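You operate a simulated robot arm through the tools that you are given. There is no shell and no other tool. Be economical: measure what you need, move in short steps, check, and stop when the job is done.

The job below is to be done with a simulated robot arm. You get a single attempt, and the scene is never put back.

TASK
Trace the ring on the tile at N24 in black paint, with the light box on High.
Fine: set switch and dial before tracing; use the thin brush from the rack, no stray dabs, put it back; lay the traced tile in the free bay at N25; the yellow tile stays, clean.

Only the result counts: the job must be done as asked and must still hold three seconds after the hand-in. Knocking over, shifting, dropping, spilling or breaking anything else fails it.

THE ROBOT
A 6-joint arm with a two-finger parallel gripper, fixed in place. Base frame: the origin is at the foot of the arm, x ahead of it, y to its left, z up; the work surface is at about z = 804. Units: mm, rad, N and s.
With the tool pointing down near the work surface it reaches from about 240 to 640 mm from the base axis. Its first joint turns from -1.152 to 1.152 rad. Payload 2.7 kg.
The TCP is the grasp point between the finger pads, 23 mm short of the fingertips. In the tool frame z runs along the fingers and y along their closing line. Largest opening 94 mm; finger width 38, thickness 10; the body of the gripper, 54 by 96 mm, starts 39 mm behind the TCP.
Orientation is told as [roll, pitch, yaw] about the base's x, y, z axes, in that order, counted from this pose: with the fingers straight down and closing along the base's y, the tool's x points along the base's -x, its y along +y and its z along -z.

THE INTERFACE
- The arm moves only by the tool nudge_tool. Its argument "commands" is one flat list of numbers, 7 for each row, row after row: the gripper command, from -1 (shut) to 1 (fully open), values between in proportion, then the shift along the tool's x, y, z in mm, then the turn, a rotation vector about the tool's x, y, z in rad. In form: [jaw, dx, dy, dz, wx, wy, wz, jaw, dx, dy, dz, wx, wy, wz, ...]. A call has 1 to 8 rows; each row shifts and turns the commanded pose from where the row before left it, along the tool's axes as they then stand. Rows are played at 5 a second. More than 50 mm and 0.15 rad between two rows, or a gripper value outside its range, and nothing of the call is played. Where a pose cannot be reached the arm comes as near as it can. A force on the tool above 40 N (or 10 N above the force at the start of the call, whichever is more), or a blocked arm, ends the call early, and 0.2 s more pass. The fingers move at their own pace (about 45 mm/s each) and stop on an object; they squeeze with about 43 N. The grip force told is the motor's: it shows also when the fingers shut on nothing. Time passes only in rows, and 0.2 s behind the last, so rows that do not move let the fingers close. It gives the time, the measured TCP pose, the force on the tool (base axes), the opening and the grip force at its end, in the units of the frame above (readings bear some noise).
- Cameras (640 x 400 px; columns grow to the right, rows downward): "scene" is fixed at [62.6, -441.5, 1394.4]; the picture's right is [0.80, -0.61, 0.00], its down [-0.44, -0.57, -0.70] and it looks along [0.42, 0.55, -0.72] (base axes); focal length 274 px, centre (320, 200). "wrist" rides on the gripper at [-39, 0, -44] in the tool frame; the picture's right is [0.00, -1.00, 0.00], its down [0.97, 0.00, -0.24] and it looks along [0.24, 0.00, 0.97] (tool axes); focal length 218 px, centre (320, 200). There is no depth. A picture from a camera that has moved, and an enlarged one, comes with that camera's place and axes in the base frame and with its lens. The place of the scene camera against the robot may be out by one fixed shift of up to 12 mm in any direction.
- capture(camera): a new picture of that camera. No time passes.
- inspect(camera, box): a new picture of the part [left, top, right, bottom] of that camera's present view, enlarged. No time passes.
- job_done(): hands the job in; it is judged then, once.

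Work in short steps. Places have to be worked out from the pictures, the camera data and where the tool is seen: move nearer, look again, correct. Check each grasp and each placing, and mend what went wrong. You have 120 turns and 64 pictures in all, those below and enlarged ones among them. Open the gripper and draw the arm clear of the work before you hand the job in, unless the task says otherwise; then end with one line.

The tools are called after "Emit:" by a JSON object that holds its "op" and its "data". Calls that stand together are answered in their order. nudge_tool: Moves the arm, as the interface text tells. Its arguments: {"type":"object","properties":{"commands":{"type":"array","items":{"type":"number"}}},"required":["commands"]} The other tools are called the same way: capture (camera) takes a picture; inspect (camera, box) takes an enlarged picture of a part of a camera's view; job_done () hands the job in.

At the start:

```text
t: 0.0
tcp_pos: [377.8, -25.6, 1111.2]
tcp_rot: [0.001, 0.0, 0.0]
ft_force: [-0.8, -0.1, 0.4]
opening: 94.0
gripper_force: 0.2
```

scene: 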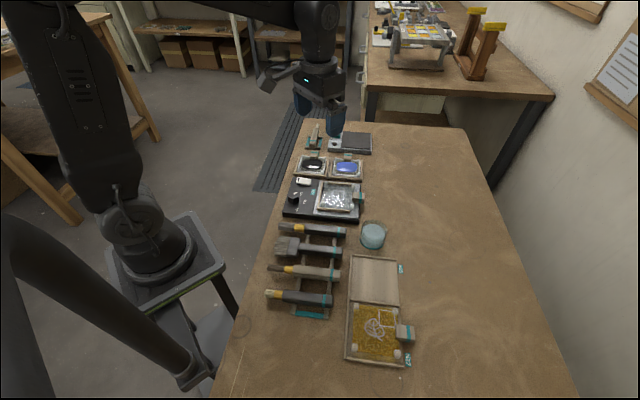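
wrist: 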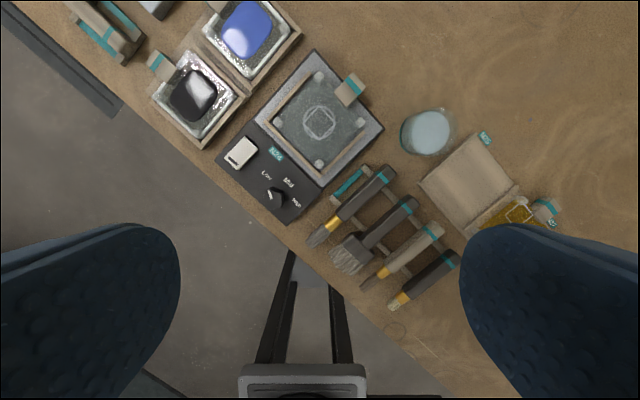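

The scene shows a light box with a tile, a brush rack, paint pots and bays. I'll enlarge the areas that matter first.

Emit:
{"op": "inspect", "data": {"camera": "scene", "box": [260, 120, 420, 220]}}

Emit:
{"op": "inspect", "data": {"camera": "scene", "box": [250, 210, 430, 380]}}

Emit:
{"op": "inspect", "data": {"camera": "wrist", "box": [140, 0, 400, 240]}}

Emit:
{"op": "inspect", "data": {"camera": "wrist", "box": [300, 90, 580, 320]}}

```text
4.00 times, centred on (340, 170) of scene
camera zoom: at [62.6, -441.5, 1394.4], right [0.8, -0.61, 0.0], down [-0.44, -0.57, -0.7], along [0.42, 0.55, -0.72], focal length 1094 px, centre (240, 320)
```

zoom: 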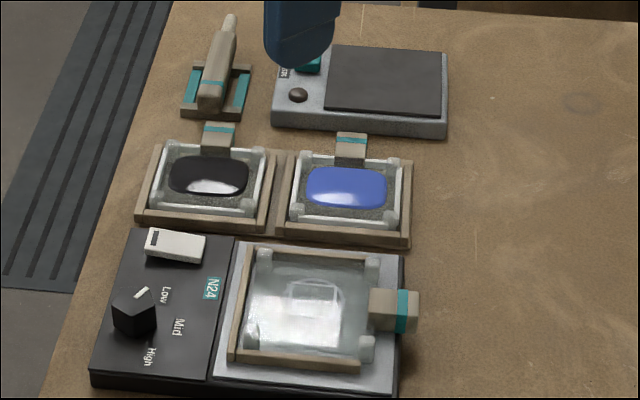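

```text
2.35 times, centred on (340, 295) of scene
camera zoom: at [62.6, -441.5, 1394.4], right [0.8, -0.61, 0.0], down [-0.44, -0.57, -0.7], along [0.42, 0.55, -0.72], focal length 644 px, centre (273, -24)
```

zoom: 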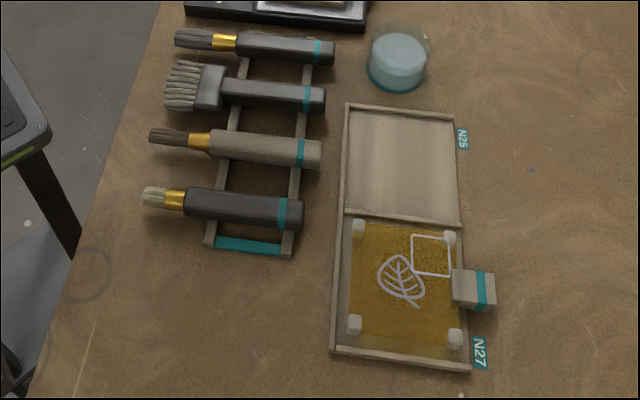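

```text
1.67 times, centred on (270, 120) of wrist
camera zoom: at [416.8, -25.5, 1155.2], right [0.0, -1.0, 0.0], down [-0.97, 0.0, 0.24], along [-0.24, 0.0, -0.97], focal length 364 px, centre (403, 333)
```

zoom: 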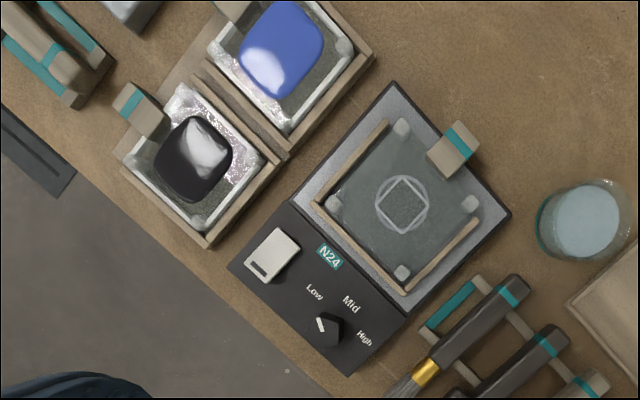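

```text
1.74 times, centred on (440, 205) of wrist
camera zoom: at [416.8, -25.5, 1155.2], right [0.0, -1.0, 0.0], down [-0.97, 0.0, 0.24], along [-0.24, 0.0, -0.97], focal length 380 px, centre (111, 191)
```

zoom: 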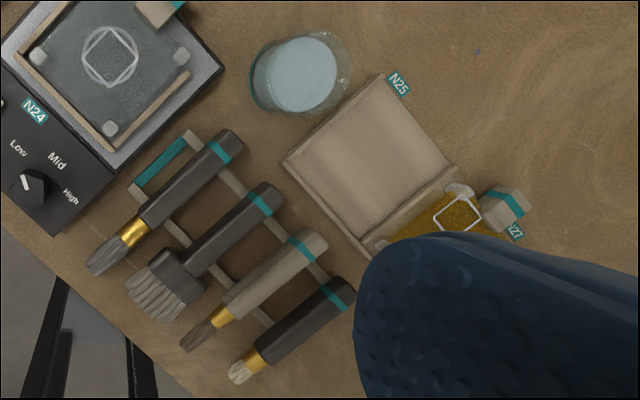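

The light box sits at about 45° in the base frame, with the dial near (344, 41) and the switch near (407, 89). I'll move over the panel with yaw −45° for a closer look.

Emit:
{"op": "nudge_tool", "data": {"commands": [0, 0, 42, 20, 0, 0, 0, 0, 0, 42, 20, 0, 0, 0, 0, 0, 0, 20, 0, 0, 0.131, 0, 0, 0, 20, 0, 0, 0.131, 0, 0, 0, 20, 0, 0, 0.131, 0, 0, 0, 20, 0, 0, 0.131, 0, 0, 0, 20, 0, 0, 0.131, 0, 0, 0, 20, 0, 0, 0.131]}}

Emit:
{"op": "capture", "data": {"camera": "wrist"}}

```text
t: 1.8
tcp_pos: [381.3, 58.7, 949.8]
tcp_rot: [-0.001, 0.001, -0.789]
ft_force: [-0.9, -0.6, 1.0]
opening: 47.1
gripper_force: 0.1
```

```text
57 pictures are left
camera wrist: at [407.3, 31.5, 994.9], right [-0.71, -0.7, 0.0], down [-0.68, 0.69, 0.24], along [-0.17, 0.17, -0.97], focal length 218 px, centre (320, 200)
```

wrist: 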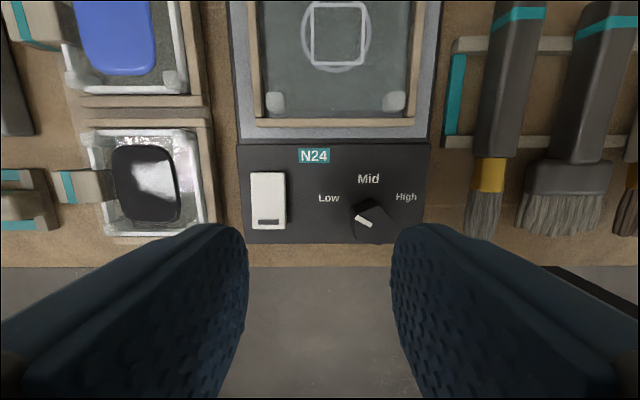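

Emit:
{"op": "inspect", "data": {"camera": "wrist", "box": [230, 140, 440, 260]}}

```text
3.05 times, centred on (335, 200) of wrist
camera zoom: at [407.3, 31.5, 994.9], right [-0.71, -0.7, 0.0], down [-0.68, 0.69, 0.24], along [-0.17, 0.17, -0.97], focal length 665 px, centre (274, 200)
```

zoom: 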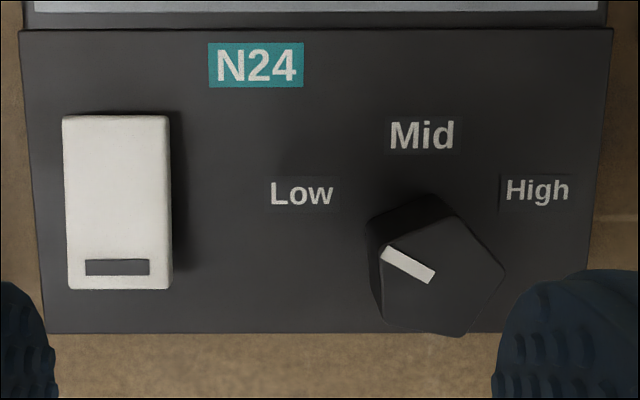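

The dial points at Low, so it needs about 120° clockwise to reach High. I need to see which end of the rocker is raised.

Emit:
{"op": "inspect", "data": {"camera": "scene", "box": [280, 168, 330, 222]}}

```text
7.41 times, centred on (305, 195) of scene
camera zoom: at [62.6, -441.5, 1394.4], right [0.8, -0.61, 0.0], down [-0.44, -0.57, -0.7], along [0.42, 0.55, -0.72], focal length 2027 px, centre (431, 237)
```

zoom: 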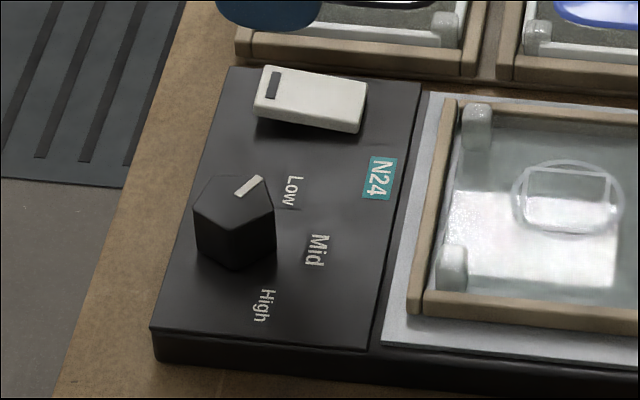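

The end of the rocker with the mark is raised, so that's the end to press. I'll close the fingers, go above that end and descend to just over it.

Emit:
{"op": "nudge_tool", "data": {"commands": [-1, 14, 19, 0, 0, 0, 0, -1, 14, 19, 0, 0, 0, 0, -1, 0, 0, 30, 0, 0, 0, -1, 0, 0, 30, 0, 0, 0, -1, 0, 0, 12, 0, 0, 0, -1, 0, 0, 0, 0, 0, 0]}}

Emit:
{"op": "capture", "data": {"camera": "wrist"}}

```text
t: 3.2
tcp_pos: [384.7, 106.2, 877.5]
tcp_rot: [0.0, 0.0, -0.784]
ft_force: [-1.1, 0.6, 0.1]
opening: 0.0
gripper_force: 42.1
```

```text
54 pictures are left
camera wrist: at [412.1, 78.9, 922.8], right [-0.71, -0.71, 0.0], down [-0.69, 0.69, 0.24], along [-0.17, 0.17, -0.97], focal length 218 px, centre (320, 200)
```

wrist: 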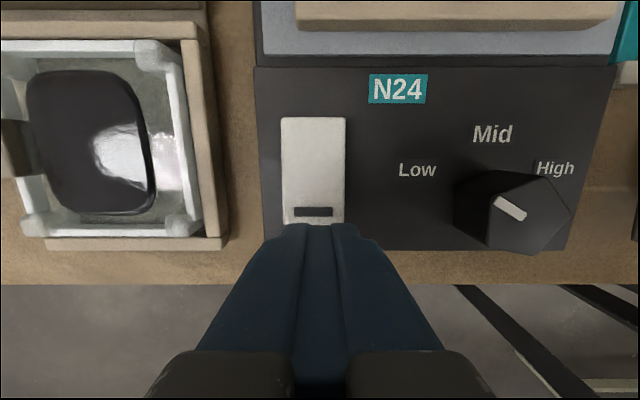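

The fingers cover the last ~10 mm of the raised end, so I'll press down gently.

Emit:
{"op": "nudge_tool", "data": {"commands": [-1, 0, 0, 6, 0, 0, 0, -1, 0, 0, 5, 0, 0, 0, -1, 0, 0, 4, 0, 0, 0, -1, 0, 0, 3, 0, 0, 0]}}

Emit:
{"op": "capture", "data": {"camera": "wrist"}}

```text
t: 4.2
tcp_pos: [385.4, 104.2, 860.6]
tcp_rot: [0.0, 0.0, -0.787]
ft_force: [0.0, -0.1, 0.3]
opening: 0.2
gripper_force: 41.9
```

```text
53 pictures are left
camera wrist: at [412.5, 77.7, 905.0], right [-0.71, -0.71, 0.0], down [-0.69, 0.69, 0.24], along [-0.17, 0.17, -0.97], focal length 218 px, centre (320, 200)
```

wrist: 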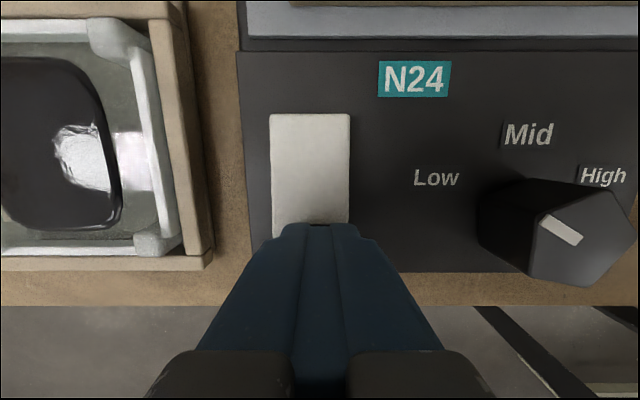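

There's no contact yet with the fingertips at about 838, so I'll keep going down.

Emit:
{"op": "nudge_tool", "data": {"commands": [-1, 0, 0, 3, 0, 0, 0, -1, 0, 0, 2, 0, 0, 0, -1, 0, 0, 2, 0, 0, 0]}}

```text
t: 5.1
tcp_pos: [385.5, 105.2, 855.6]
tcp_rot: [0.001, -0.001, -0.785]
ft_force: [-2.5, 0.1, 5.2]
opening: 0.0
gripper_force: 41.9
stopped in row 3: the force on the tool passed its limit (the readings are from after the stop); the commanded pose is now the measured one
```

The force limit tripped with the fingertips at about 832. I'll back up and check the rocker.

Emit:
{"op": "nudge_tool", "data": {"commands": [-1, 0, 0, -20, 0, 0, 0, -1, -15, 0, -20, 0, 0, 0]}}

Emit:
{"op": "inspect", "data": {"camera": "wrist", "box": [220, 0, 520, 240]}}

Emit:
{"op": "inspect", "data": {"camera": "scene", "box": [270, 168, 370, 228]}}

```text
t: 5.7
tcp_pos: [396.9, 94.4, 894.2]
tcp_rot: [0.003, -0.002, -0.785]
ft_force: [0.3, -1.3, -0.2]
opening: 0.0
gripper_force: 42.2
```

```text
1.67 times, centred on (370, 120) of wrist
camera zoom: at [424.0, 67.0, 940.2], right [-0.71, -0.71, 0.0], down [-0.69, 0.69, 0.24], along [-0.17, 0.17, -0.97], focal length 364 px, centre (237, 333)
```

zoom: 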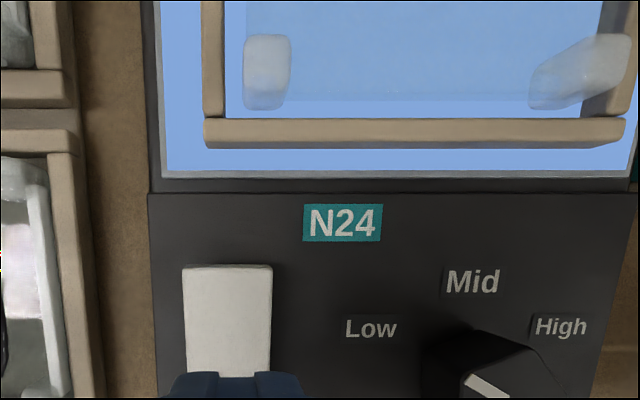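

```text
6.40 times, centred on (320, 198) of scene
camera zoom: at [62.6, -441.5, 1394.4], right [0.8, -0.61, 0.0], down [-0.43, -0.57, -0.7], along [0.42, 0.55, -0.72], focal length 1751 px, centre (320, 213)
```

zoom: 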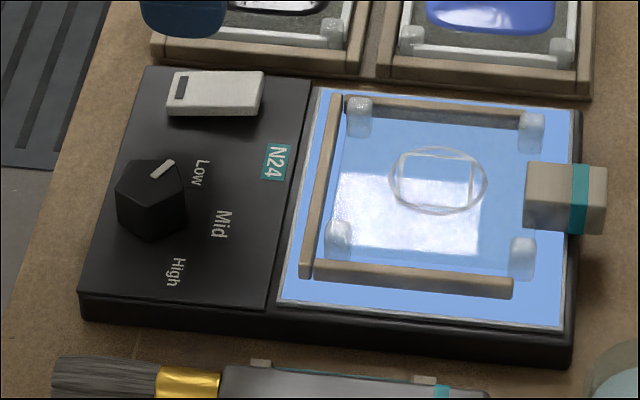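

The light is on. Next is the dial: I'll move over the knob at about (343, 44), opened, with the closing axis on a vertex–flat direction (yaw ≈ 0.54).

Emit:
{"op": "nudge_tool", "data": {"commands": [0.1, 1.5, -37, -10, 0, 0, 0, 0.1, 1.5, -37, 0, 0, 0, 0, 0.1, 0, 0, 0, 0, 0, -0.147, 0.1, 0, 0, 0, 0, 0, -0.147, 0.1, 0, 0, 0, 0, 0, -0.147, 0.1, 0, 0, 0, 0, 0, -0.147, 0.1, 0, 0, 0, 0, 0, -0.147, 0.1, 0, 0, 0, 0, 0, -0.147]}}

Emit:
{"op": "nudge_tool", "data": {"commands": [0.1, 0, 0, 0, 0, 0, -0.147, 0.1, 0, 0, 0, 0, 0, -0.147, 0.1, 0, 0, 0, 0, 0, -0.15, 0.1, 0, 0, 0, 0, 0, 0]}}

Emit:
{"op": "capture", "data": {"camera": "wrist"}}

```text
t: 7.5
tcp_pos: [341.4, 44.1, 903.7]
tcp_rot: [0.0, -0.002, 0.099]
ft_force: [0.5, 0.8, 0.3]
opening: 51.7
gripper_force: 0.0
```

```text
t: 8.5
tcp_pos: [341.2, 43.9, 904.0]
tcp_rot: [0.001, -0.003, 0.54]
ft_force: [-0.5, 0.2, -0.9]
opening: 51.9
gripper_force: 0.0
```

```text
50 pictures are left
camera wrist: at [374.4, 64.6, 950.1], right [0.52, -0.86, 0.0], down [-0.83, -0.5, 0.24], along [-0.2, -0.12, -0.97], focal length 218 px, centre (320, 200)
```

wrist: 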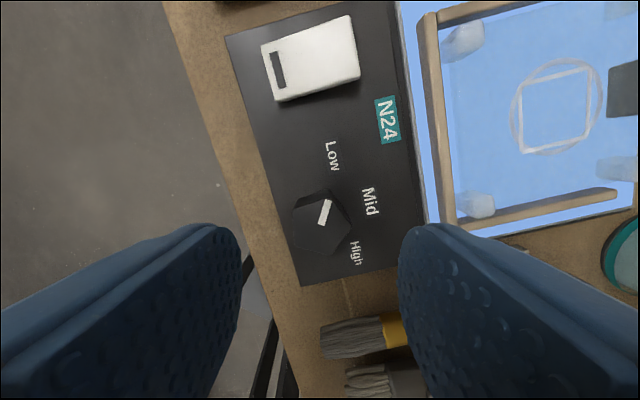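

The knob is centred between the fingers and the vertex–flat alignment looks right. I'll descend and close.

Emit:
{"op": "nudge_tool", "data": {"commands": [0.1, 0, 0, 20, 0, 0, 0, 0.1, 0, 0, 20, 0, 0, 0, 0.1, 0, 0, 6, 0, 0, 0, -0.2, 0, 0, 0, 0, 0, 0, -0.5, 0, 0, 0, 0, 0, 0, -1, 0, 0, 0, 0, 0, 0, -1, 0, 0, 0, 0, 0, 0]}}

```text
t: 10.1
tcp_pos: [343.6, 44.0, 857.7]
tcp_rot: [-0.002, -0.001, 0.539]
ft_force: [9.9, -19.6, -11.4]
opening: 30.3
gripper_force: 45.0
```

Gripped at 30 mm with a 22 N side load along −y of the tool. I'll shift slightly to relieve it.

Emit:
{"op": "nudge_tool", "data": {"commands": [-1, 0, -1, 0, 0, 0, 0]}}

```text
t: 10.5
tcp_pos: [343.7, 44.8, 858.6]
tcp_rot: [-0.001, -0.002, 0.541]
ft_force: [7.5, -8.0, -2.6]
opening: 30.3
gripper_force: 44.9
```

Most of the load is gone. Now I'll turn clockwise about 1.05 rad, which is half of the 120°.

Emit:
{"op": "nudge_tool", "data": {"commands": [-1, 0, -0.6, 0, 0, 0, 0, -1, 0, 0, 0, 0, 0, 0.13, -1, 0, 0, 0, 0, 0, 0.13, -1, 0, 0, 0, 0, 0, 0.13, -1, 0, 0, 0, 0, 0, 0.13, -1, 0, 0, 0, 0, 0, 0.13, -1, 0, 0, 0, 0, 0, 0.13, -1, 0, 0, 0, 0, 0, 0.13]}}

```text
t: 12.3
tcp_pos: [342.8, 42.5, 858.4]
tcp_rot: [0.0, 0.001, -0.373]
ft_force: [-0.5, -11.7, -1.7]
opening: 29.9
gripper_force: 44.3
```

Emit:
{"op": "inspect", "data": {"camera": "wrist", "box": [200, 100, 440, 300]}}

```text
2.00 times, centred on (320, 200) of wrist
camera zoom: at [378.5, 28.0, 903.7], right [-0.37, -0.93, 0.0], down [-0.9, 0.35, 0.24], along [-0.22, 0.09, -0.97], focal length 436 px, centre (320, 200)
```

zoom: 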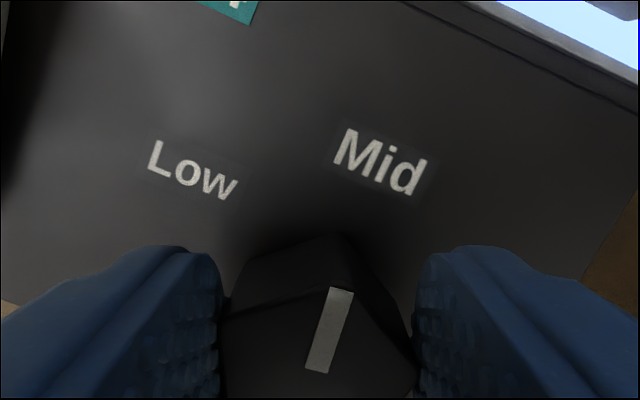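

The knob follows the gripper without slip, so I'll carry on with the remaining ~1.18 rad.

Emit:
{"op": "nudge_tool", "data": {"commands": [-1, 0, -0.5, 0, 0, 0, 0.14, -1, 0, 0, 0, 0, 0, 0.14, -1, 0, 0, 0, 0, 0, 0.14, -1, 0, 0, 0, 0, 0, 0.14, -1, 0, 0, 0, 0, 0, 0.14, -1, 0, 0, 0, 0, 0, 0.14, -1, 0, 0, 0, 0, 0, 0.14, -1, 0, 0, 0, 0, 0, 0.14]}}

Emit:
{"op": "inspect", "data": {"camera": "wrist", "box": [200, 100, 440, 300]}}

```text
t: 14.1
tcp_pos: [339.6, 41.8, 857.5]
tcp_rot: [-0.005, 0.0, -1.491]
ft_force: [-23.5, -7.7, 14.7]
opening: 29.7
gripper_force: 44.7
```

```text
2.00 times, centred on (320, 200) of wrist
camera zoom: at [342.8, 3.5, 903.7], right [-1.0, -0.08, 0.0], down [-0.07, 0.97, 0.24], along [-0.02, 0.24, -0.97], focal length 436 px, centre (320, 200)
```

zoom: 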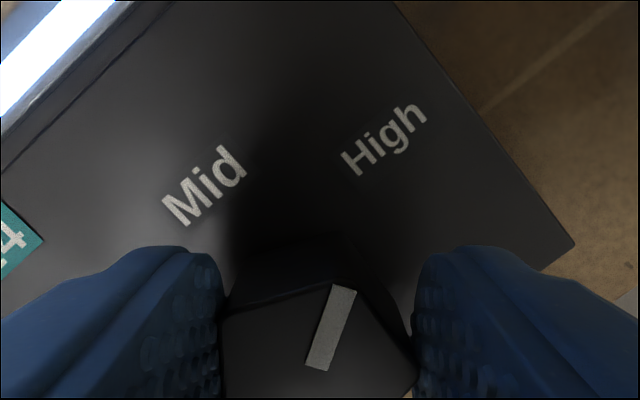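

The pointer aims at High. I'll add the last ~0.06 rad, relieve the side load, then open and rise.

Emit:
{"op": "nudge_tool", "data": {"commands": [-1, 0, -1, 0, 0, 0, 0.06, -1, 0, 0, 0, 0, 0, 0, 0.1, 0, 0, 0, 0, 0, 0, 0.1, 0, 0, 0, 0, 0, 0, 0.1, 0, 0, -25, 0, 0, 0, 0.1, 0, 0, -35, 0, 0, 0]}}

Emit:
{"op": "inspect", "data": {"camera": "wrist", "box": [200, 80, 440, 280]}}

```text
t: 15.5
tcp_pos: [340.4, 42.0, 918.4]
tcp_rot: [0.001, -0.001, -1.55]
ft_force: [-1.6, -0.3, -0.5]
opening: 51.7
gripper_force: 0.1
```

```text
2.00 times, centred on (320, 180) of wrist
camera zoom: at [341.3, 3.9, 963.8], right [-1.0, -0.02, 0.0], down [-0.02, 0.97, 0.24], along [0.0, 0.24, -0.97], focal length 436 px, centre (320, 240)
```

zoom: 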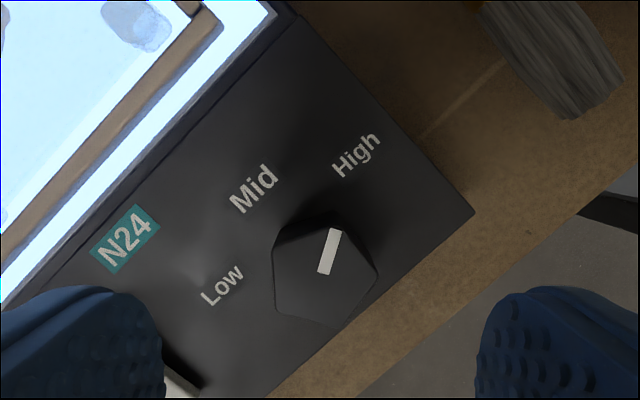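

The knob points at High and the light is brighter. Next I'll go look at the brush rack at yaw −45°.

Emit:
{"op": "nudge_tool", "data": {"commands": [0.1, -38, -10, -8, 0, 0, 0, 0.1, -38, -10, -8, 0, 0, 0, 0.1, -38, -10, -8, 0, 0, 0, 0.1, -38, -10, -8, 0, 0, 0, 0.1, -38, -10, -8, 0, 0, 0, 0.1, 0, 0, 0, 0, 0, -0.15, 0.1, 0, 0, 0, 0, 0, -0.15, 0.1, 0, 0, 0, 0, 0, -0.15]}}

Emit:
{"op": "nudge_tool", "data": {"commands": [0.1, 0, 0, 0, 0, 0, -0.15, 0.1, 0, 0, 0, 0, 0, -0.15, 0.1, 0, 0, 0, 0, 0, -0.015]}}

Emit:
{"op": "capture", "data": {"camera": "wrist"}}

Emit:
{"op": "inspect", "data": {"camera": "scene", "box": [260, 215, 350, 320]}}

```text
t: 17.3
tcp_pos: [295.9, -147.8, 958.4]
tcp_rot: [0.0, -0.001, -1.098]
ft_force: [0.4, -0.6, 0.3]
opening: 51.6
gripper_force: 0.1
```

```text
t: 18.1
tcp_pos: [295.2, -149.8, 959.4]
tcp_rot: [0.003, -0.003, -0.784]
ft_force: [-0.1, -0.2, -1.0]
opening: 51.8
gripper_force: 0.0
```

```text
46 pictures are left
camera wrist: at [322.7, -175.9, 1004.0], right [-0.71, -0.71, 0.0], down [-0.69, 0.68, 0.24], along [-0.17, 0.17, -0.97], focal length 218 px, centre (320, 200)
```

wrist: 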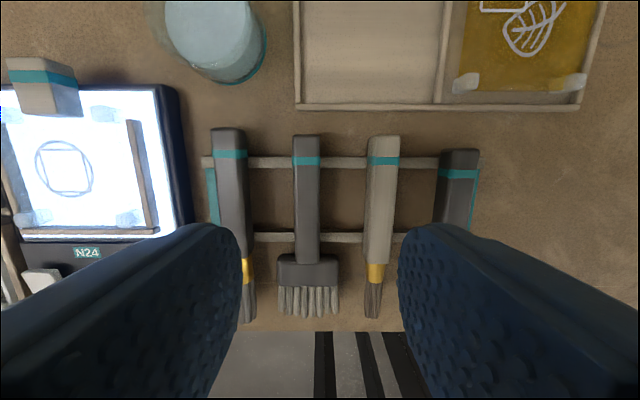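

```text
3.81 times, centred on (305, 268) of scene
camera zoom: at [62.6, -441.5, 1394.4], right [0.8, -0.61, 0.0], down [-0.44, -0.57, -0.7], along [0.42, 0.55, -0.72], focal length 1042 px, centre (377, -57)
```

zoom: 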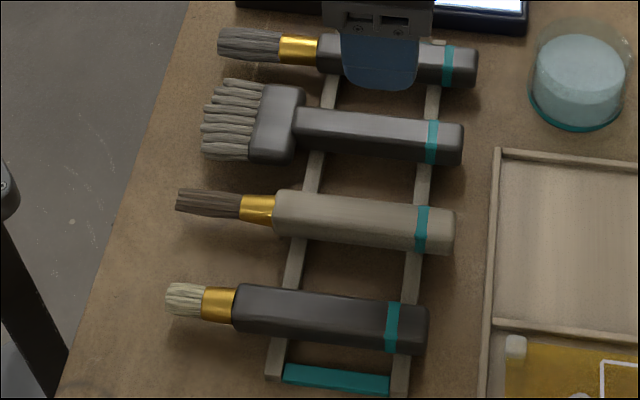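

The beige brush, third from the light box, has the slimmest pointed bristles, so it's the thin one. I'll go over its mid-handle, between the rails, and check alignment from lower down.

Emit:
{"op": "nudge_tool", "data": {"commands": [0.1, 4.5, -24, 0, 0, 0, 0, 0.1, 4.5, -24, 0, 0, 0, 0, 0.1, 0, 0, 40, 0, 0, 0, 0.1, 0, 0, 40, 0, 0, 0, 0.1, 0, 0, 0, 0, 0, 0]}}

Emit:
{"op": "capture", "data": {"camera": "wrist"}}

Emit:
{"op": "inspect", "data": {"camera": "scene", "box": [250, 220, 360, 310]}}

```text
t: 19.3
tcp_pos: [256.9, -175.8, 879.1]
tcp_rot: [0.002, -0.002, -0.785]
ft_force: [0.3, 0.4, 0.6]
opening: 52.1
gripper_force: 0.1
```

```text
44 pictures are left
camera wrist: at [283.7, -203.6, 924.6], right [-0.71, -0.71, 0.0], down [-0.69, 0.69, 0.24], along [-0.17, 0.17, -0.97], focal length 218 px, centre (320, 200)
```

wrist: 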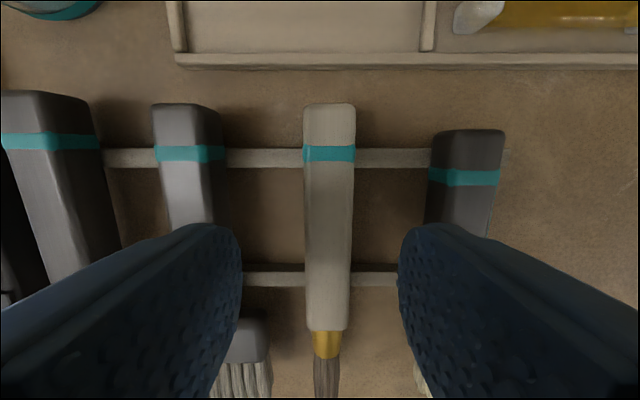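

```text
4.44 times, centred on (305, 265) of scene
camera zoom: at [62.6, -441.5, 1394.4], right [0.8, -0.61, 0.0], down [-0.44, -0.57, -0.7], along [0.42, 0.55, -0.72], focal length 1216 px, centre (387, -89)
```

zoom: 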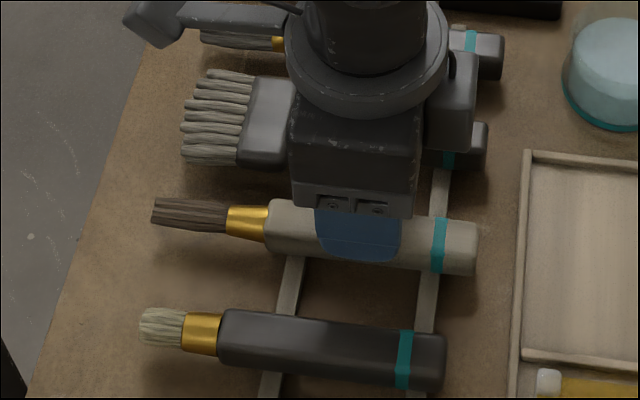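

The handle top is near z 840, centred about 3.6 mm to the image right, and the TCP is midway between the rails. I'll shift, go down to z 831 and close.

Emit:
{"op": "nudge_tool", "data": {"commands": [0.1, 0, -3.6, 0, 0, 0, 0, 0.1, 0, 0, 25, 0, 0, 0, 0.1, 0, 0, 23, 0, 0, 0, 0.1, 0, 0, 0, 0, 0, 0]}}

Emit:
{"op": "nudge_tool", "data": {"commands": [-0.3, 0, 0, 0, 0, 0, 0, -0.6, 0, 0, 0, 0, 0, 0, -1, 0, 0, 0, 0, 0, 0, -1, 0, 0, 0, 0, 0, 0]}}

```text
t: 20.3
tcp_pos: [253.8, -177.9, 830.4]
tcp_rot: [0.002, -0.003, -0.784]
ft_force: [0.2, 1.1, 0.0]
opening: 51.8
gripper_force: 0.0
```

```text
t: 21.3
tcp_pos: [254.0, -178.3, 831.1]
tcp_rot: [0.002, 0.001, -0.786]
ft_force: [-0.7, -0.7, 0.3]
opening: 21.4
gripper_force: 43.2
```

The brush is held at 21.4 mm opening; its home pose is (254, −178, 831) at yaw −0.785. I'll lift it straight up and check it.

Emit:
{"op": "nudge_tool", "data": {"commands": [-1, 0, 0, -10, 0, 0, 0, -1, 0, 0, -30, 0, 0, 0, -1, 0, 0, -45, 0, 0, 0, -1, 0, 0, -45, 0, 0, 0, -1, 0, 0, 0, 0, 0, 0]}}

Emit:
{"op": "inspect", "data": {"camera": "scene", "box": [200, 170, 360, 300]}}

```text
t: 22.5
tcp_pos: [250.4, -179.8, 961.2]
tcp_rot: [-0.001, -0.002, -0.786]
ft_force: [0.3, 0.0, 0.7]
opening: 0.0
gripper_force: 42.8
```

```text
3.08 times, centred on (280, 235) of scene
camera zoom: at [62.6, -441.5, 1394.4], right [0.8, -0.61, 0.0], down [-0.44, -0.57, -0.7], along [0.42, 0.55, -0.72], focal length 842 px, centre (443, 92)
```

zoom: 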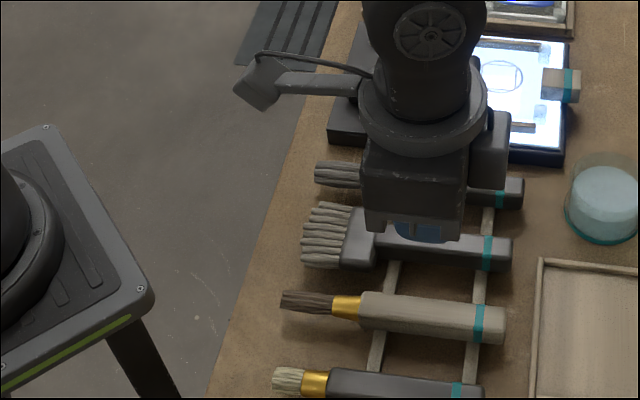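

The fingers shut on nothing: the brush slipped out and is still on the rack. I'll go back above with the fingers open and see where it lies.

Emit:
{"op": "nudge_tool", "data": {"commands": [0.1, 0, 0, 0, 0, 0, 0, 0.1, 0, 0, 0, 0, 0, 0, 0.1, 0, 0, 40, 0, 0, 0, 0.1, 0, 0, 40, 0, 0, 0, 0.1, 0, 0, 0, 0, 0, 0]}}

Emit:
{"op": "capture", "data": {"camera": "wrist"}}

Emit:
{"op": "inspect", "data": {"camera": "scene", "box": [260, 240, 360, 310]}}

```text
t: 23.7
tcp_pos: [250.3, -179.5, 880.4]
tcp_rot: [0.003, -0.001, -0.786]
ft_force: [0.3, 0.6, 0.1]
opening: 51.7
gripper_force: 0.1
```

```text
41 pictures are left
camera wrist: at [279.1, -206.2, 925.8], right [-0.71, -0.71, 0.0], down [-0.69, 0.69, 0.24], along [-0.17, 0.17, -0.97], focal length 218 px, centre (320, 200)
```

wrist: 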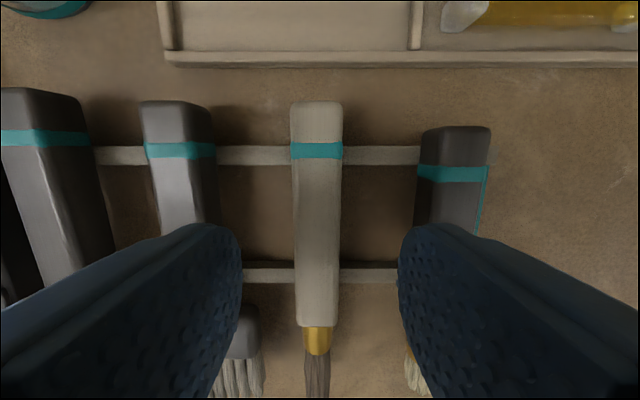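

```text
5.71 times, centred on (310, 275) of scene
camera zoom: at [62.6, -441.5, 1394.4], right [0.8, -0.61, 0.0], down [-0.44, -0.57, -0.7], along [0.42, 0.55, -0.72], focal length 1563 px, centre (377, -229)
```

zoom: 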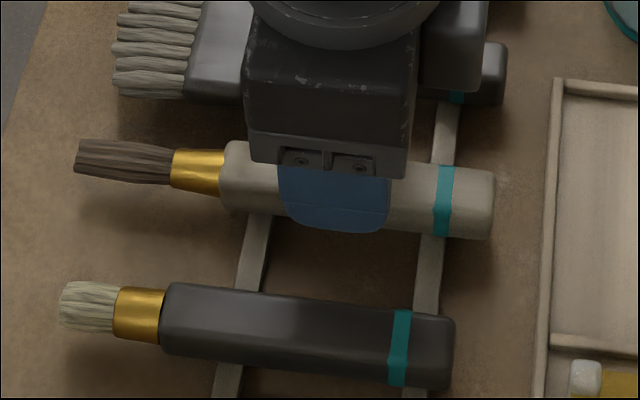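

The brush lies undisturbed. The rails come out near z 812, so the handle centre is nearer 822 and I gripped too high. I'll regrip as low as the table allows (TCP ≈ 827.5) and lift slowly.

Emit:
{"op": "nudge_tool", "data": {"commands": [0.1, -2, 1.4, 0, 0, 0, 0, 0.1, 0, 0, 25, 0, 0, 0, 0.1, 0, 0, 25, 0, 0, 0, 0.1, 0, 0, 2.5, 0, 0, 0, 0.1, 0, 0, 0, 0, 0, 0]}}

Emit:
{"op": "nudge_tool", "data": {"commands": [-0.3, 0, 0, 0, 0, 0, 0, -0.6, 0, 0, 0, 0, 0, 0, -1, 0, 0, 0, 0, 0, 0, -1, 0, 0, 0, 0, 0, 0, -1, 0, 0, 0, 0, 0, 0]}}

```text
t: 24.9
tcp_pos: [254.4, -180.0, 828.8]
tcp_rot: [0.002, 0.0, -0.786]
ft_force: [-0.1, 0.0, -0.2]
opening: 51.9
gripper_force: 0.0
```

```text
t: 26.1
tcp_pos: [255.0, -179.6, 827.7]
tcp_rot: [0.0, -0.002, -0.786]
ft_force: [-0.9, -0.5, 0.2]
opening: 21.4
gripper_force: 42.8
```

Emit:
{"op": "nudge_tool", "data": {"commands": [-1, 0, 0, -2, 0, 0, 0, -1, 0, 0, -3, 0, 0, 0, -1, 0, 0, -5, 0, 0, 0]}}

```text
t: 26.9
tcp_pos: [256.1, -178.0, 839.3]
tcp_rot: [0.003, -0.003, -0.786]
ft_force: [0.7, 0.0, -1.5]
opening: 21.4
gripper_force: 43.1
```

It still holds after 10 mm. I'll keep lifting in small steps.

Emit:
{"op": "nudge_tool", "data": {"commands": [-1, 0, 0, -8, 0, 0, 0, -1, 0, 0, -10, 0, 0, 0, -1, 0, 0, -12, 0, 0, 0, -1, 0, 0, -15, 0, 0, 0, -1, 0, 0, -15, 0, 0, 0, -1, 0, 0, -15, 0, 0, 0]}}

Emit:
{"op": "inspect", "data": {"camera": "scene", "box": [220, 190, 380, 300]}}

```text
t: 28.3
tcp_pos: [254.6, -178.1, 911.9]
tcp_rot: [0.0, 0.0, -0.786]
ft_force: [0.2, 0.5, -1.6]
opening: 21.2
gripper_force: 43.6
```

```text
3.64 times, centred on (300, 245) of scene
camera zoom: at [62.6, -441.5, 1394.4], right [0.8, -0.61, 0.0], down [-0.44, -0.57, -0.7], along [0.42, 0.55, -0.72], focal length 995 px, centre (393, 36)
```

zoom: 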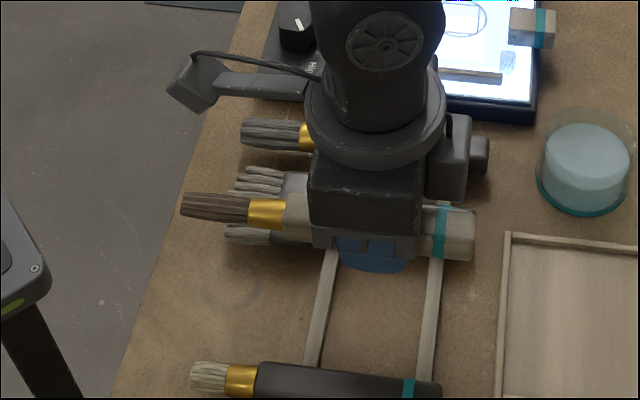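

The brush came up with the fingers. I'll raise it and carry it level towards the far side of the light box before tilting.

Emit:
{"op": "nudge_tool", "data": {"commands": [-1, 0, 0, -20, 0, 0, 0, -1, 0, 0, -30, 0, 0, 0, -1, -10, 20, 0, 0, 0, 0, -1, -17, 38, 0, 0, 0, 0, -1, -17, 38, 0, 0, 0, 0, -1, -17, 38, 0, 0, 0, 0, -1, -17, 38, 0, 0, 0, 0, -1, -17, 38, 0, 0, 0, 0]}}

Emit:
{"op": "nudge_tool", "data": {"commands": [-1, -16, 36, 0, 0, 0, 0, -1, 0, 0, 0, 0, -0.12, 0, -1, 0, 0, 0, 0, -0.14, 0, -1, 0, 0, 0, 0, -0.14, 0, -1, 0, 0, 0, 0, -0.14, 0, -1, 0, 0, 0, 0, -0.14, 0, -1, 0, 0, 0, 0, 0, 0]}}

Emit:
{"op": "inspect", "data": {"camera": "scene", "box": [280, 120, 440, 230]}}

```text
t: 30.1
tcp_pos: [469.8, -96.5, 962.2]
tcp_rot: [0.0, 0.0, -0.786]
ft_force: [0.6, -0.1, -0.9]
opening: 21.4
gripper_force: 42.8
```

```text
t: 31.7
tcp_pos: [507.9, -83.8, 963.4]
tcp_rot: [0.003, -0.682, -0.788]
ft_force: [-0.5, 1.0, -1.6]
opening: 20.9
gripper_force: 43.0
```

```text
3.64 times, centred on (360, 175) of scene
camera zoom: at [62.6, -441.5, 1394.4], right [0.8, -0.61, 0.0], down [-0.44, -0.57, -0.7], along [0.42, 0.55, -0.72], focal length 995 px, centre (174, 291)
```

zoom: 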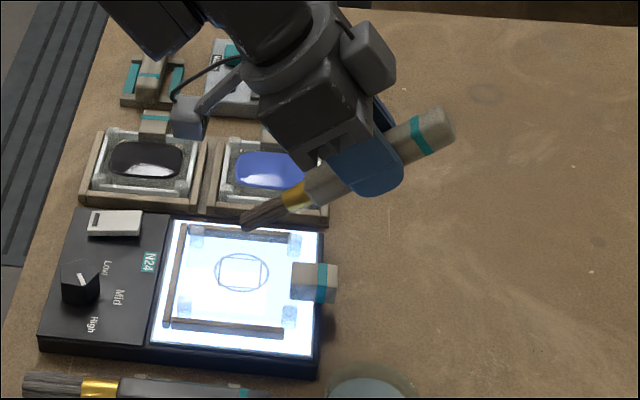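

The brush is tilted by 0.68 rad and holds. From the picture I put its tip near (448, −24, 883). I'll lower it towards the tile, unpainted, to calibrate the tip against the ring.

Emit:
{"op": "nudge_tool", "data": {"commands": [-1, 6.3, 0, 7.8, 0, 0, 0, -1, 6.3, 0, 7.8, 0, 0, 0, -1, 6.3, 0, 7.8, 0, 0, 0, -1, 0, 0, 0, 0, 0, 0]}}

Emit:
{"op": "inspect", "data": {"camera": "scene", "box": [312, 170, 368, 205]}}

Emit:
{"op": "inspect", "data": {"camera": "wrist", "box": [220, 200, 420, 400]}}

```text
t: 32.7
tcp_pos: [507.2, -84.1, 931.9]
tcp_rot: [0.002, -0.682, -0.786]
ft_force: [0.3, 0.7, -1.3]
opening: 21.3
gripper_force: 42.9
```

```text
11.43 times, centred on (340, 188) of scene
camera zoom: at [62.6, -441.5, 1394.4], right [0.8, -0.61, 0.0], down [-0.44, -0.57, -0.7], along [0.42, 0.55, -0.72], focal length 3127 px, centre (91, 343)
```

zoom: 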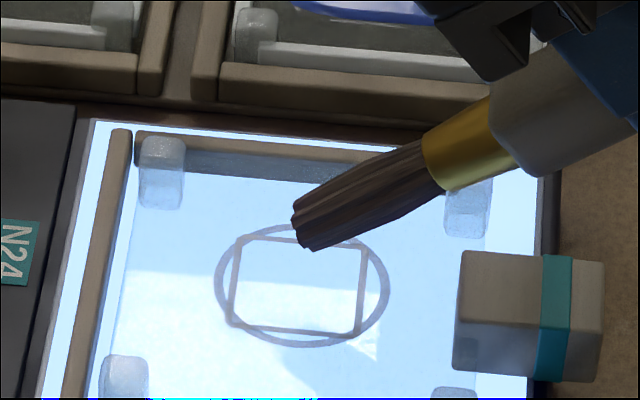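

```text
2.00 times, centred on (320, 300) of wrist
camera zoom: at [508.9, -85.7, 993.0], right [-0.71, -0.71, 0.0], down [-0.64, 0.64, -0.42], along [0.3, -0.3, -0.91], focal length 436 px, centre (320, 0)
```

zoom: 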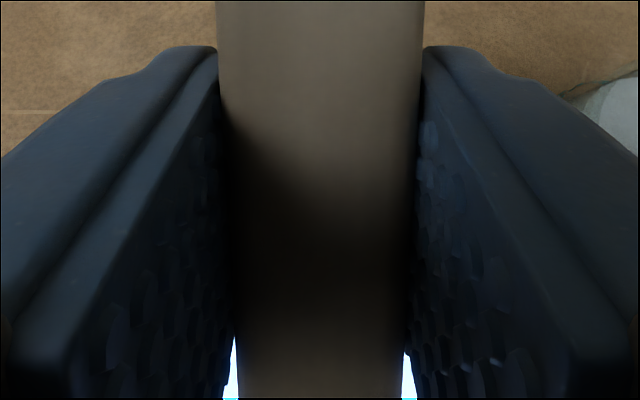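

The calibration puts the bristle end about 111 mm ahead of the TCP and 5 mm below the tool axis. The bristle end is fairly broad, so a steeper brush is better; I'll raise it and tilt to about 1.2 rad.

Emit:
{"op": "nudge_tool", "data": {"commands": [-1, -16, 0, -19, 0, 0, 0, -1, -20, 0, -24, 0, 0, 0, -1, -16, 0, -19, 0, 0, 0, -1, 0, 0, 0, 0, -0.13, 0, -1, 0, 0, 0, 0, -0.13, 0, -1, 0, 0, 0, 0, -0.13, 0, -1, 0, 0, 0, 0, -0.13, 0, -1, 0, 0, 0, 0, 0, 0]}}

Emit:
{"op": "inspect", "data": {"camera": "scene", "box": [280, 110, 440, 220]}}

```text
t: 34.5
tcp_pos: [508.5, -85.2, 1014.6]
tcp_rot: [0.007, -1.202, -0.789]
ft_force: [-0.3, 0.2, -1.3]
opening: 21.2
gripper_force: 42.9
```

```text
3.64 times, centred on (360, 165) of scene
camera zoom: at [62.6, -441.5, 1394.4], right [0.8, -0.61, 0.0], down [-0.44, -0.57, -0.7], along [0.42, 0.55, -0.72], focal length 995 px, centre (174, 327)
```

zoom: 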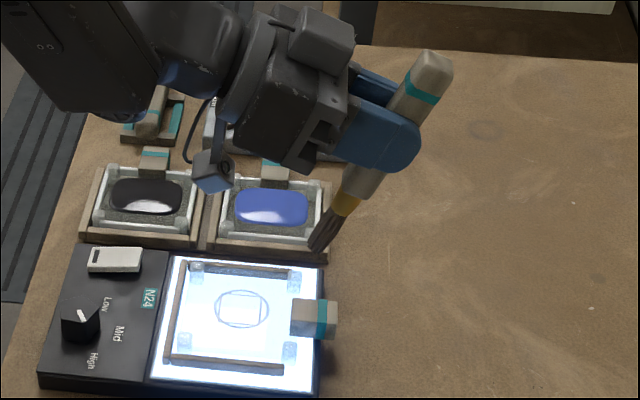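

The tilt works and the hand has clearance. I'll carry the still-clean brush over the black paint at about (488, 154), at a safe height.

Emit:
{"op": "nudge_tool", "data": {"commands": [-1, 5, 14, -12, 0, 0, 0, -1, 9, 26, -23, 0, 0, 0, -1, 9, 26, -23, 0, 0, 0, -1, 9, 26, -23, 0, 0, 0, -1, 9, 26, -23, 0, 0, 0, -1, 8.6, 25, -22.5, 0, 0, 0, -1, 4.5, 12.3, -11.5, 0, 0, 0, -1, 0, 0, 0, 0, 0, 0]}}

Emit:
{"op": "nudge_tool", "data": {"commands": [-1, 14, 0, 5.4, 0, 0, 0, -1, 14, 0, 5.4, 0, 0, 0, -1, 14, 0, 5.4, 0, 0, 0, -1, 14, 0, 5.4, 0, 0, 0, -1, 0, 0, 0, 0, 0, 0]}}

Emit:
{"op": "inspect", "data": {"camera": "scene", "box": [280, 140, 360, 190]}}

```text
t: 36.3
tcp_pos: [512.9, 131.0, 1013.5]
tcp_rot: [0.005, -1.2, -0.791]
ft_force: [-0.1, 0.9, -0.9]
opening: 21.2
gripper_force: 42.8
```

```text
t: 37.5
tcp_pos: [514.6, 131.4, 953.9]
tcp_rot: [0.004, -1.2, -0.792]
ft_force: [0.3, 0.5, -0.7]
opening: 21.2
gripper_force: 43.3
```

```text
8.00 times, centred on (320, 165) of scene
camera zoom: at [62.6, -441.5, 1394.4], right [0.8, -0.61, 0.0], down [-0.44, -0.57, -0.7], along [0.42, 0.55, -0.72], focal length 2189 px, centre (320, 480)
```

zoom: 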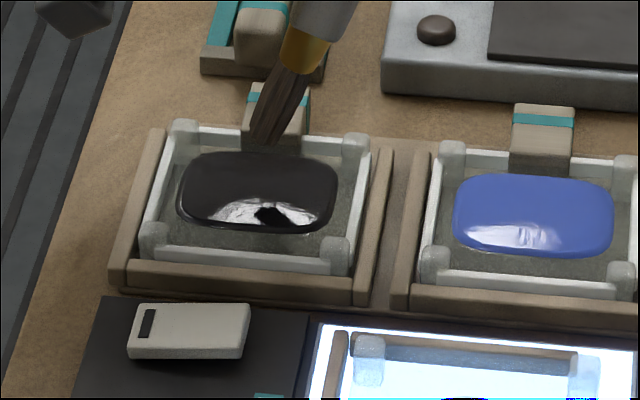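

The tip is about 30 mm above the black pool and within it sideways. I'll lower it slowly and check close to the surface.

Emit:
{"op": "nudge_tool", "data": {"commands": [-1, 8.5, 0, 3.3, 0, 0, 0, -1, 8.5, 0, 3.3, 0, 0, 0, -1, 4.7, 0, 1.8, 0, 0, 0, -1, 0, 0, 0, 0, 0, 0]}}

Emit:
{"op": "inspect", "data": {"camera": "scene", "box": [295, 145, 335, 175]}}

```text
t: 38.5
tcp_pos: [513.1, 131.1, 929.6]
tcp_rot: [0.007, -1.201, -0.793]
ft_force: [0.6, -0.1, 0.2]
opening: 21.4
gripper_force: 43.1
```

```text
13.33 times, centred on (315, 160) of scene
camera zoom: at [62.6, -441.5, 1394.4], right [0.8, -0.61, 0.0], down [-0.44, -0.57, -0.7], along [0.42, 0.55, -0.72], focal length 3648 px, centre (387, 733)
```

zoom: 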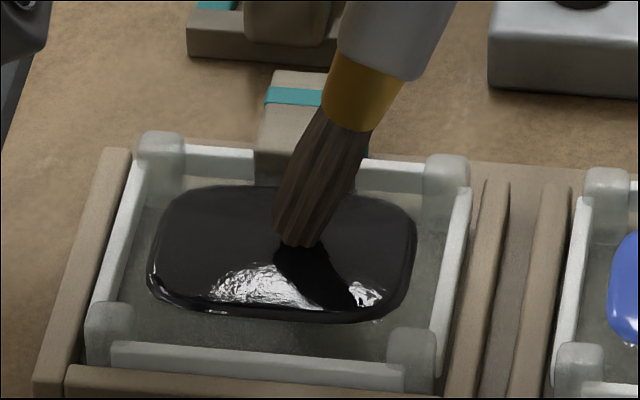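

The tip nearly meets its own reflection. I'll dip 4 mm further, hold briefly, and look.

Emit:
{"op": "nudge_tool", "data": {"commands": [-1, 1.9, 0, 0.7, 0, 0, 0, -1, 1.9, 0, 0.7, 0, 0, 0, -1, 0, 0, 0, 0, 0, 0, -1, 0, 0, 0, 0, 0, 0]}}

Emit:
{"op": "inspect", "data": {"camera": "scene", "box": [295, 145, 335, 175]}}

```text
t: 39.5
tcp_pos: [514.5, 131.5, 926.6]
tcp_rot: [0.012, -1.201, -0.798]
ft_force: [0.1, 1.7, 7.9]
opening: 21.3
gripper_force: 42.9
```

```text
13.33 times, centred on (315, 160) of scene
camera zoom: at [62.5, -441.5, 1394.4], right [0.8, -0.61, 0.0], down [-0.43, -0.57, -0.7], along [0.42, 0.55, -0.72], focal length 3648 px, centre (387, 733)
```

zoom: 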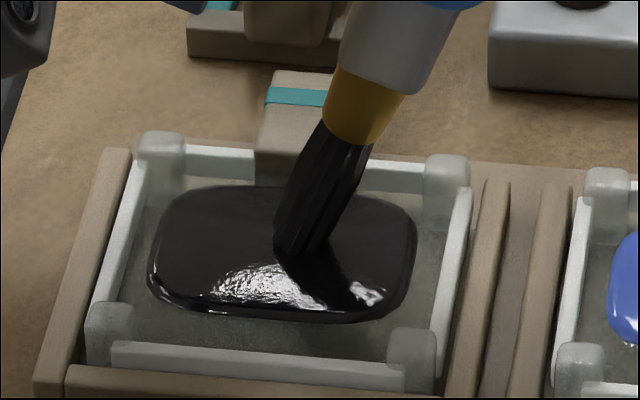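

The bristles are loaded with black. I'll lift straight up and carry the brush to above the ring's near side, in the rack direction.

Emit:
{"op": "nudge_tool", "data": {"commands": [-1, -7.5, 0, -2.9, 0, 0, 0, -1, -18.6, 0, -7.2, 0, 0, 0, -1, -23, 0, -8.9, 0, 0, 0, -1, -18.6, 0, -7.2, 0, 0, 0, -1, 0, 0, 0, 0, 0, 0]}}

Emit:
{"op": "nudge_tool", "data": {"commands": [-1, -3, -15, 7.6, 0, 0, 0, -1, -5.9, -29.5, 15.2, 0, 0, 0, -1, -5.9, -29.5, 15.2, 0, 0, 0, -1, -5.9, -29.5, 15.2, 0, 0, 0, -1, -5.9, -29.5, 15.2, 0, 0, 0, -1, -5.9, -29.5, 15.2, 0, 0, 0, -1, -2.9, -14.5, 7.6, 0, 0, 0, -1, 0, 0, 0, 0, 0, 0]}}

Emit:
{"op": "inspect", "data": {"camera": "scene", "box": [285, 140, 395, 215]}}

```text
t: 40.7
tcp_pos: [511.8, 128.6, 997.7]
tcp_rot: [0.006, -1.201, -0.79]
ft_force: [-1.0, -0.6, -0.6]
opening: 21.3
gripper_force: 43.4
```

```text
t: 42.5
tcp_pos: [457.8, -63.8, 997.6]
tcp_rot: [0.006, -1.201, -0.79]
ft_force: [-0.6, 0.1, -1.1]
opening: 21.4
gripper_force: 42.5
```

```text
5.33 times, centred on (340, 178) of scene
camera zoom: at [62.6, -441.5, 1394.4], right [0.8, -0.61, 0.0], down [-0.44, -0.57, -0.7], along [0.42, 0.55, -0.72], focal length 1459 px, centre (213, 320)
```

zoom: 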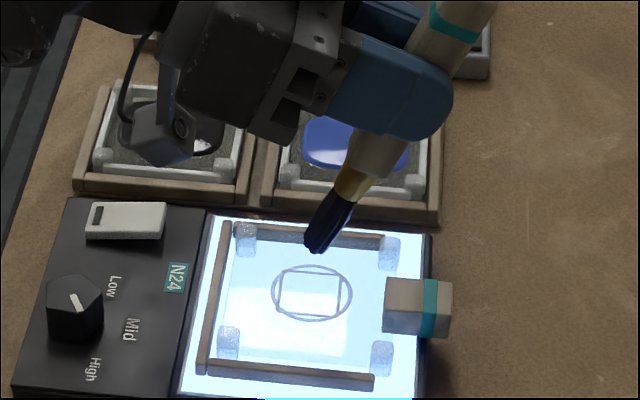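

The tip is about 56 mm above the ring's near edge and lines up well. I'll lower to roughly 10 mm above the tile.

Emit:
{"op": "nudge_tool", "data": {"commands": [-1, 14, 0, 5.4, 0, 0, 0, -1, 16, 0, 6.2, 0, 0, 0, -1, 12, 0, 4.7, 0, 0, 0, -1, 0, 0, 0, 0, 0, 0]}}

Emit:
{"op": "inspect", "data": {"camera": "scene", "box": [315, 175, 365, 210]}}

```text
t: 43.5
tcp_pos: [456.9, -63.7, 954.8]
tcp_rot: [0.006, -1.202, -0.791]
ft_force: [0.1, -0.9, -1.4]
opening: 21.2
gripper_force: 43.0
```

```text
11.43 times, centred on (340, 192) of scene
camera zoom: at [62.6, -441.5, 1394.4], right [0.8, -0.61, 0.0], down [-0.44, -0.57, -0.7], along [0.42, 0.55, -0.72], focal length 3127 px, centre (91, 286)
```

zoom: 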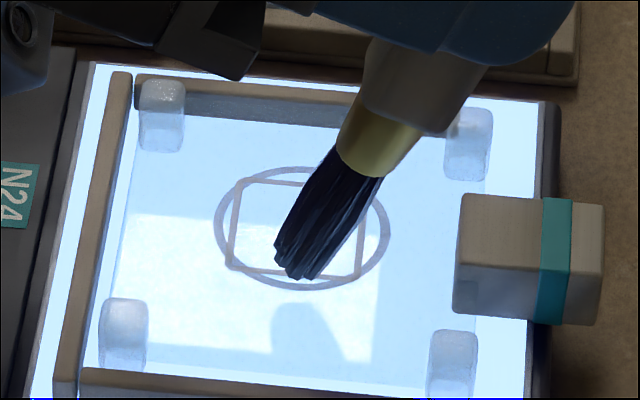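

The reflection in the glass suggests the lowest bristles are only 4–5 mm above the tile. I'll go down 3 mm and look again before any contact.

Emit:
{"op": "nudge_tool", "data": {"commands": [-1, 2.8, 0, 1.1, 0, 0, 0, -1, 0, 0, 0, 0, 0, 0]}}

Emit:
{"op": "inspect", "data": {"camera": "scene", "box": [326, 182, 358, 208]}}

```text
t: 44.1
tcp_pos: [457.8, -64.6, 950.5]
tcp_rot: [0.005, -1.201, -0.79]
ft_force: [0.5, -0.3, -0.7]
opening: 21.4
gripper_force: 43.3
```

```text
15.38 times, centred on (342, 195) of scene
camera zoom: at [62.6, -441.5, 1394.4], right [0.8, -0.61, 0.0], down [-0.44, -0.57, -0.7], along [0.42, 0.55, -0.72], focal length 4209 px, centre (-18, 277)
```

zoom: 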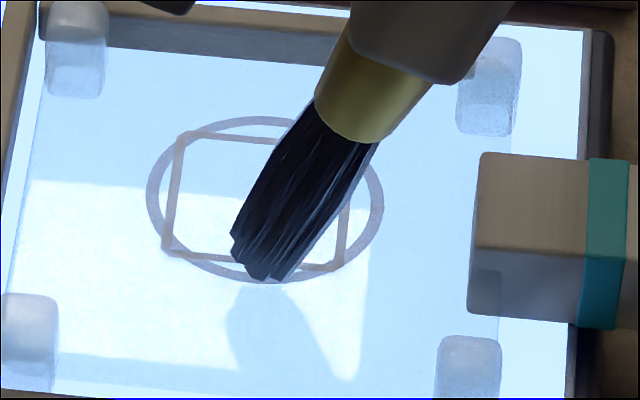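

The bristles are about 1 mm off the glass at the ring's near edge, slightly inside the line. I'll shift 1.5 mm outward and make first contact.

Emit:
{"op": "nudge_tool", "data": {"commands": [-1, 0, -1.5, 0, 0, 0, 0, -1, 1.4, 0, 0.5, 0, 0, 0, -1, 1.0, 0, 0.4, 0, 0, 0]}}

Emit:
{"op": "inspect", "data": {"camera": "scene", "box": [326, 182, 358, 208]}}

```text
t: 44.9
tcp_pos: [455.3, -64.1, 946.4]
tcp_rot: [0.006, -1.2, -0.792]
ft_force: [-0.6, -0.9, -0.2]
opening: 21.3
gripper_force: 43.0
```

```text
15.38 times, centred on (342, 195) of scene
camera zoom: at [62.6, -441.5, 1394.4], right [0.8, -0.61, 0.0], down [-0.44, -0.57, -0.7], along [0.42, 0.55, -0.72], focal length 4209 px, centre (-18, 277)
```

zoom: 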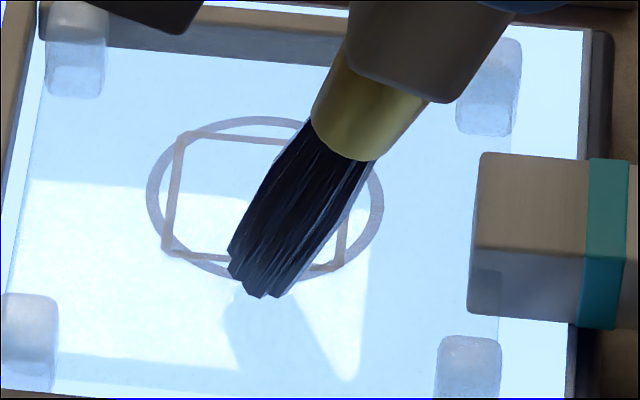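

No contact, so that dark shape isn't the brush's reflection and the tip is still ~3–5 mm up; it would overshoot outward. I'll shift back 4.3 mm and descend slowly while watching the force.

Emit:
{"op": "nudge_tool", "data": {"commands": [-1, 0, 4.3, 0, 0, 0, 0, -1, 0.9, 0, 0.36, 0, 0, 0, -1, 0.9, 0, 0.36, 0, 0, 0, -1, 0, 0, 0, 0, 0, 0]}}

Emit:
{"op": "inspect", "data": {"camera": "scene", "box": [326, 182, 358, 208]}}

```text
t: 45.9
tcp_pos: [459.3, -62.9, 946.7]
tcp_rot: [0.007, -1.201, -0.788]
ft_force: [-0.5, 0.2, -0.9]
opening: 21.3
gripper_force: 43.0
```

```text
15.38 times, centred on (342, 195) of scene
camera zoom: at [62.6, -441.5, 1394.4], right [0.8, -0.61, 0.0], down [-0.44, -0.57, -0.7], along [0.42, 0.55, -0.72], focal length 4209 px, centre (-18, 277)
```

zoom: 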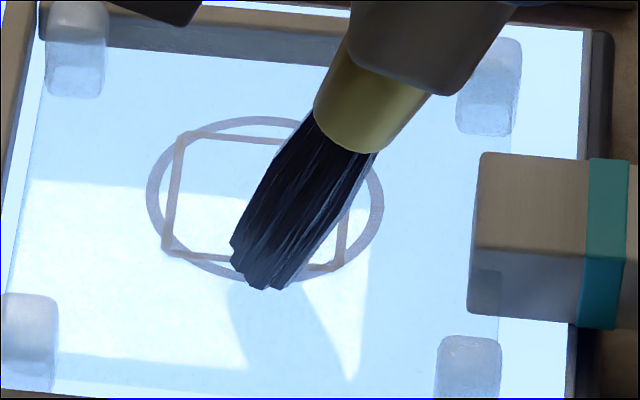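

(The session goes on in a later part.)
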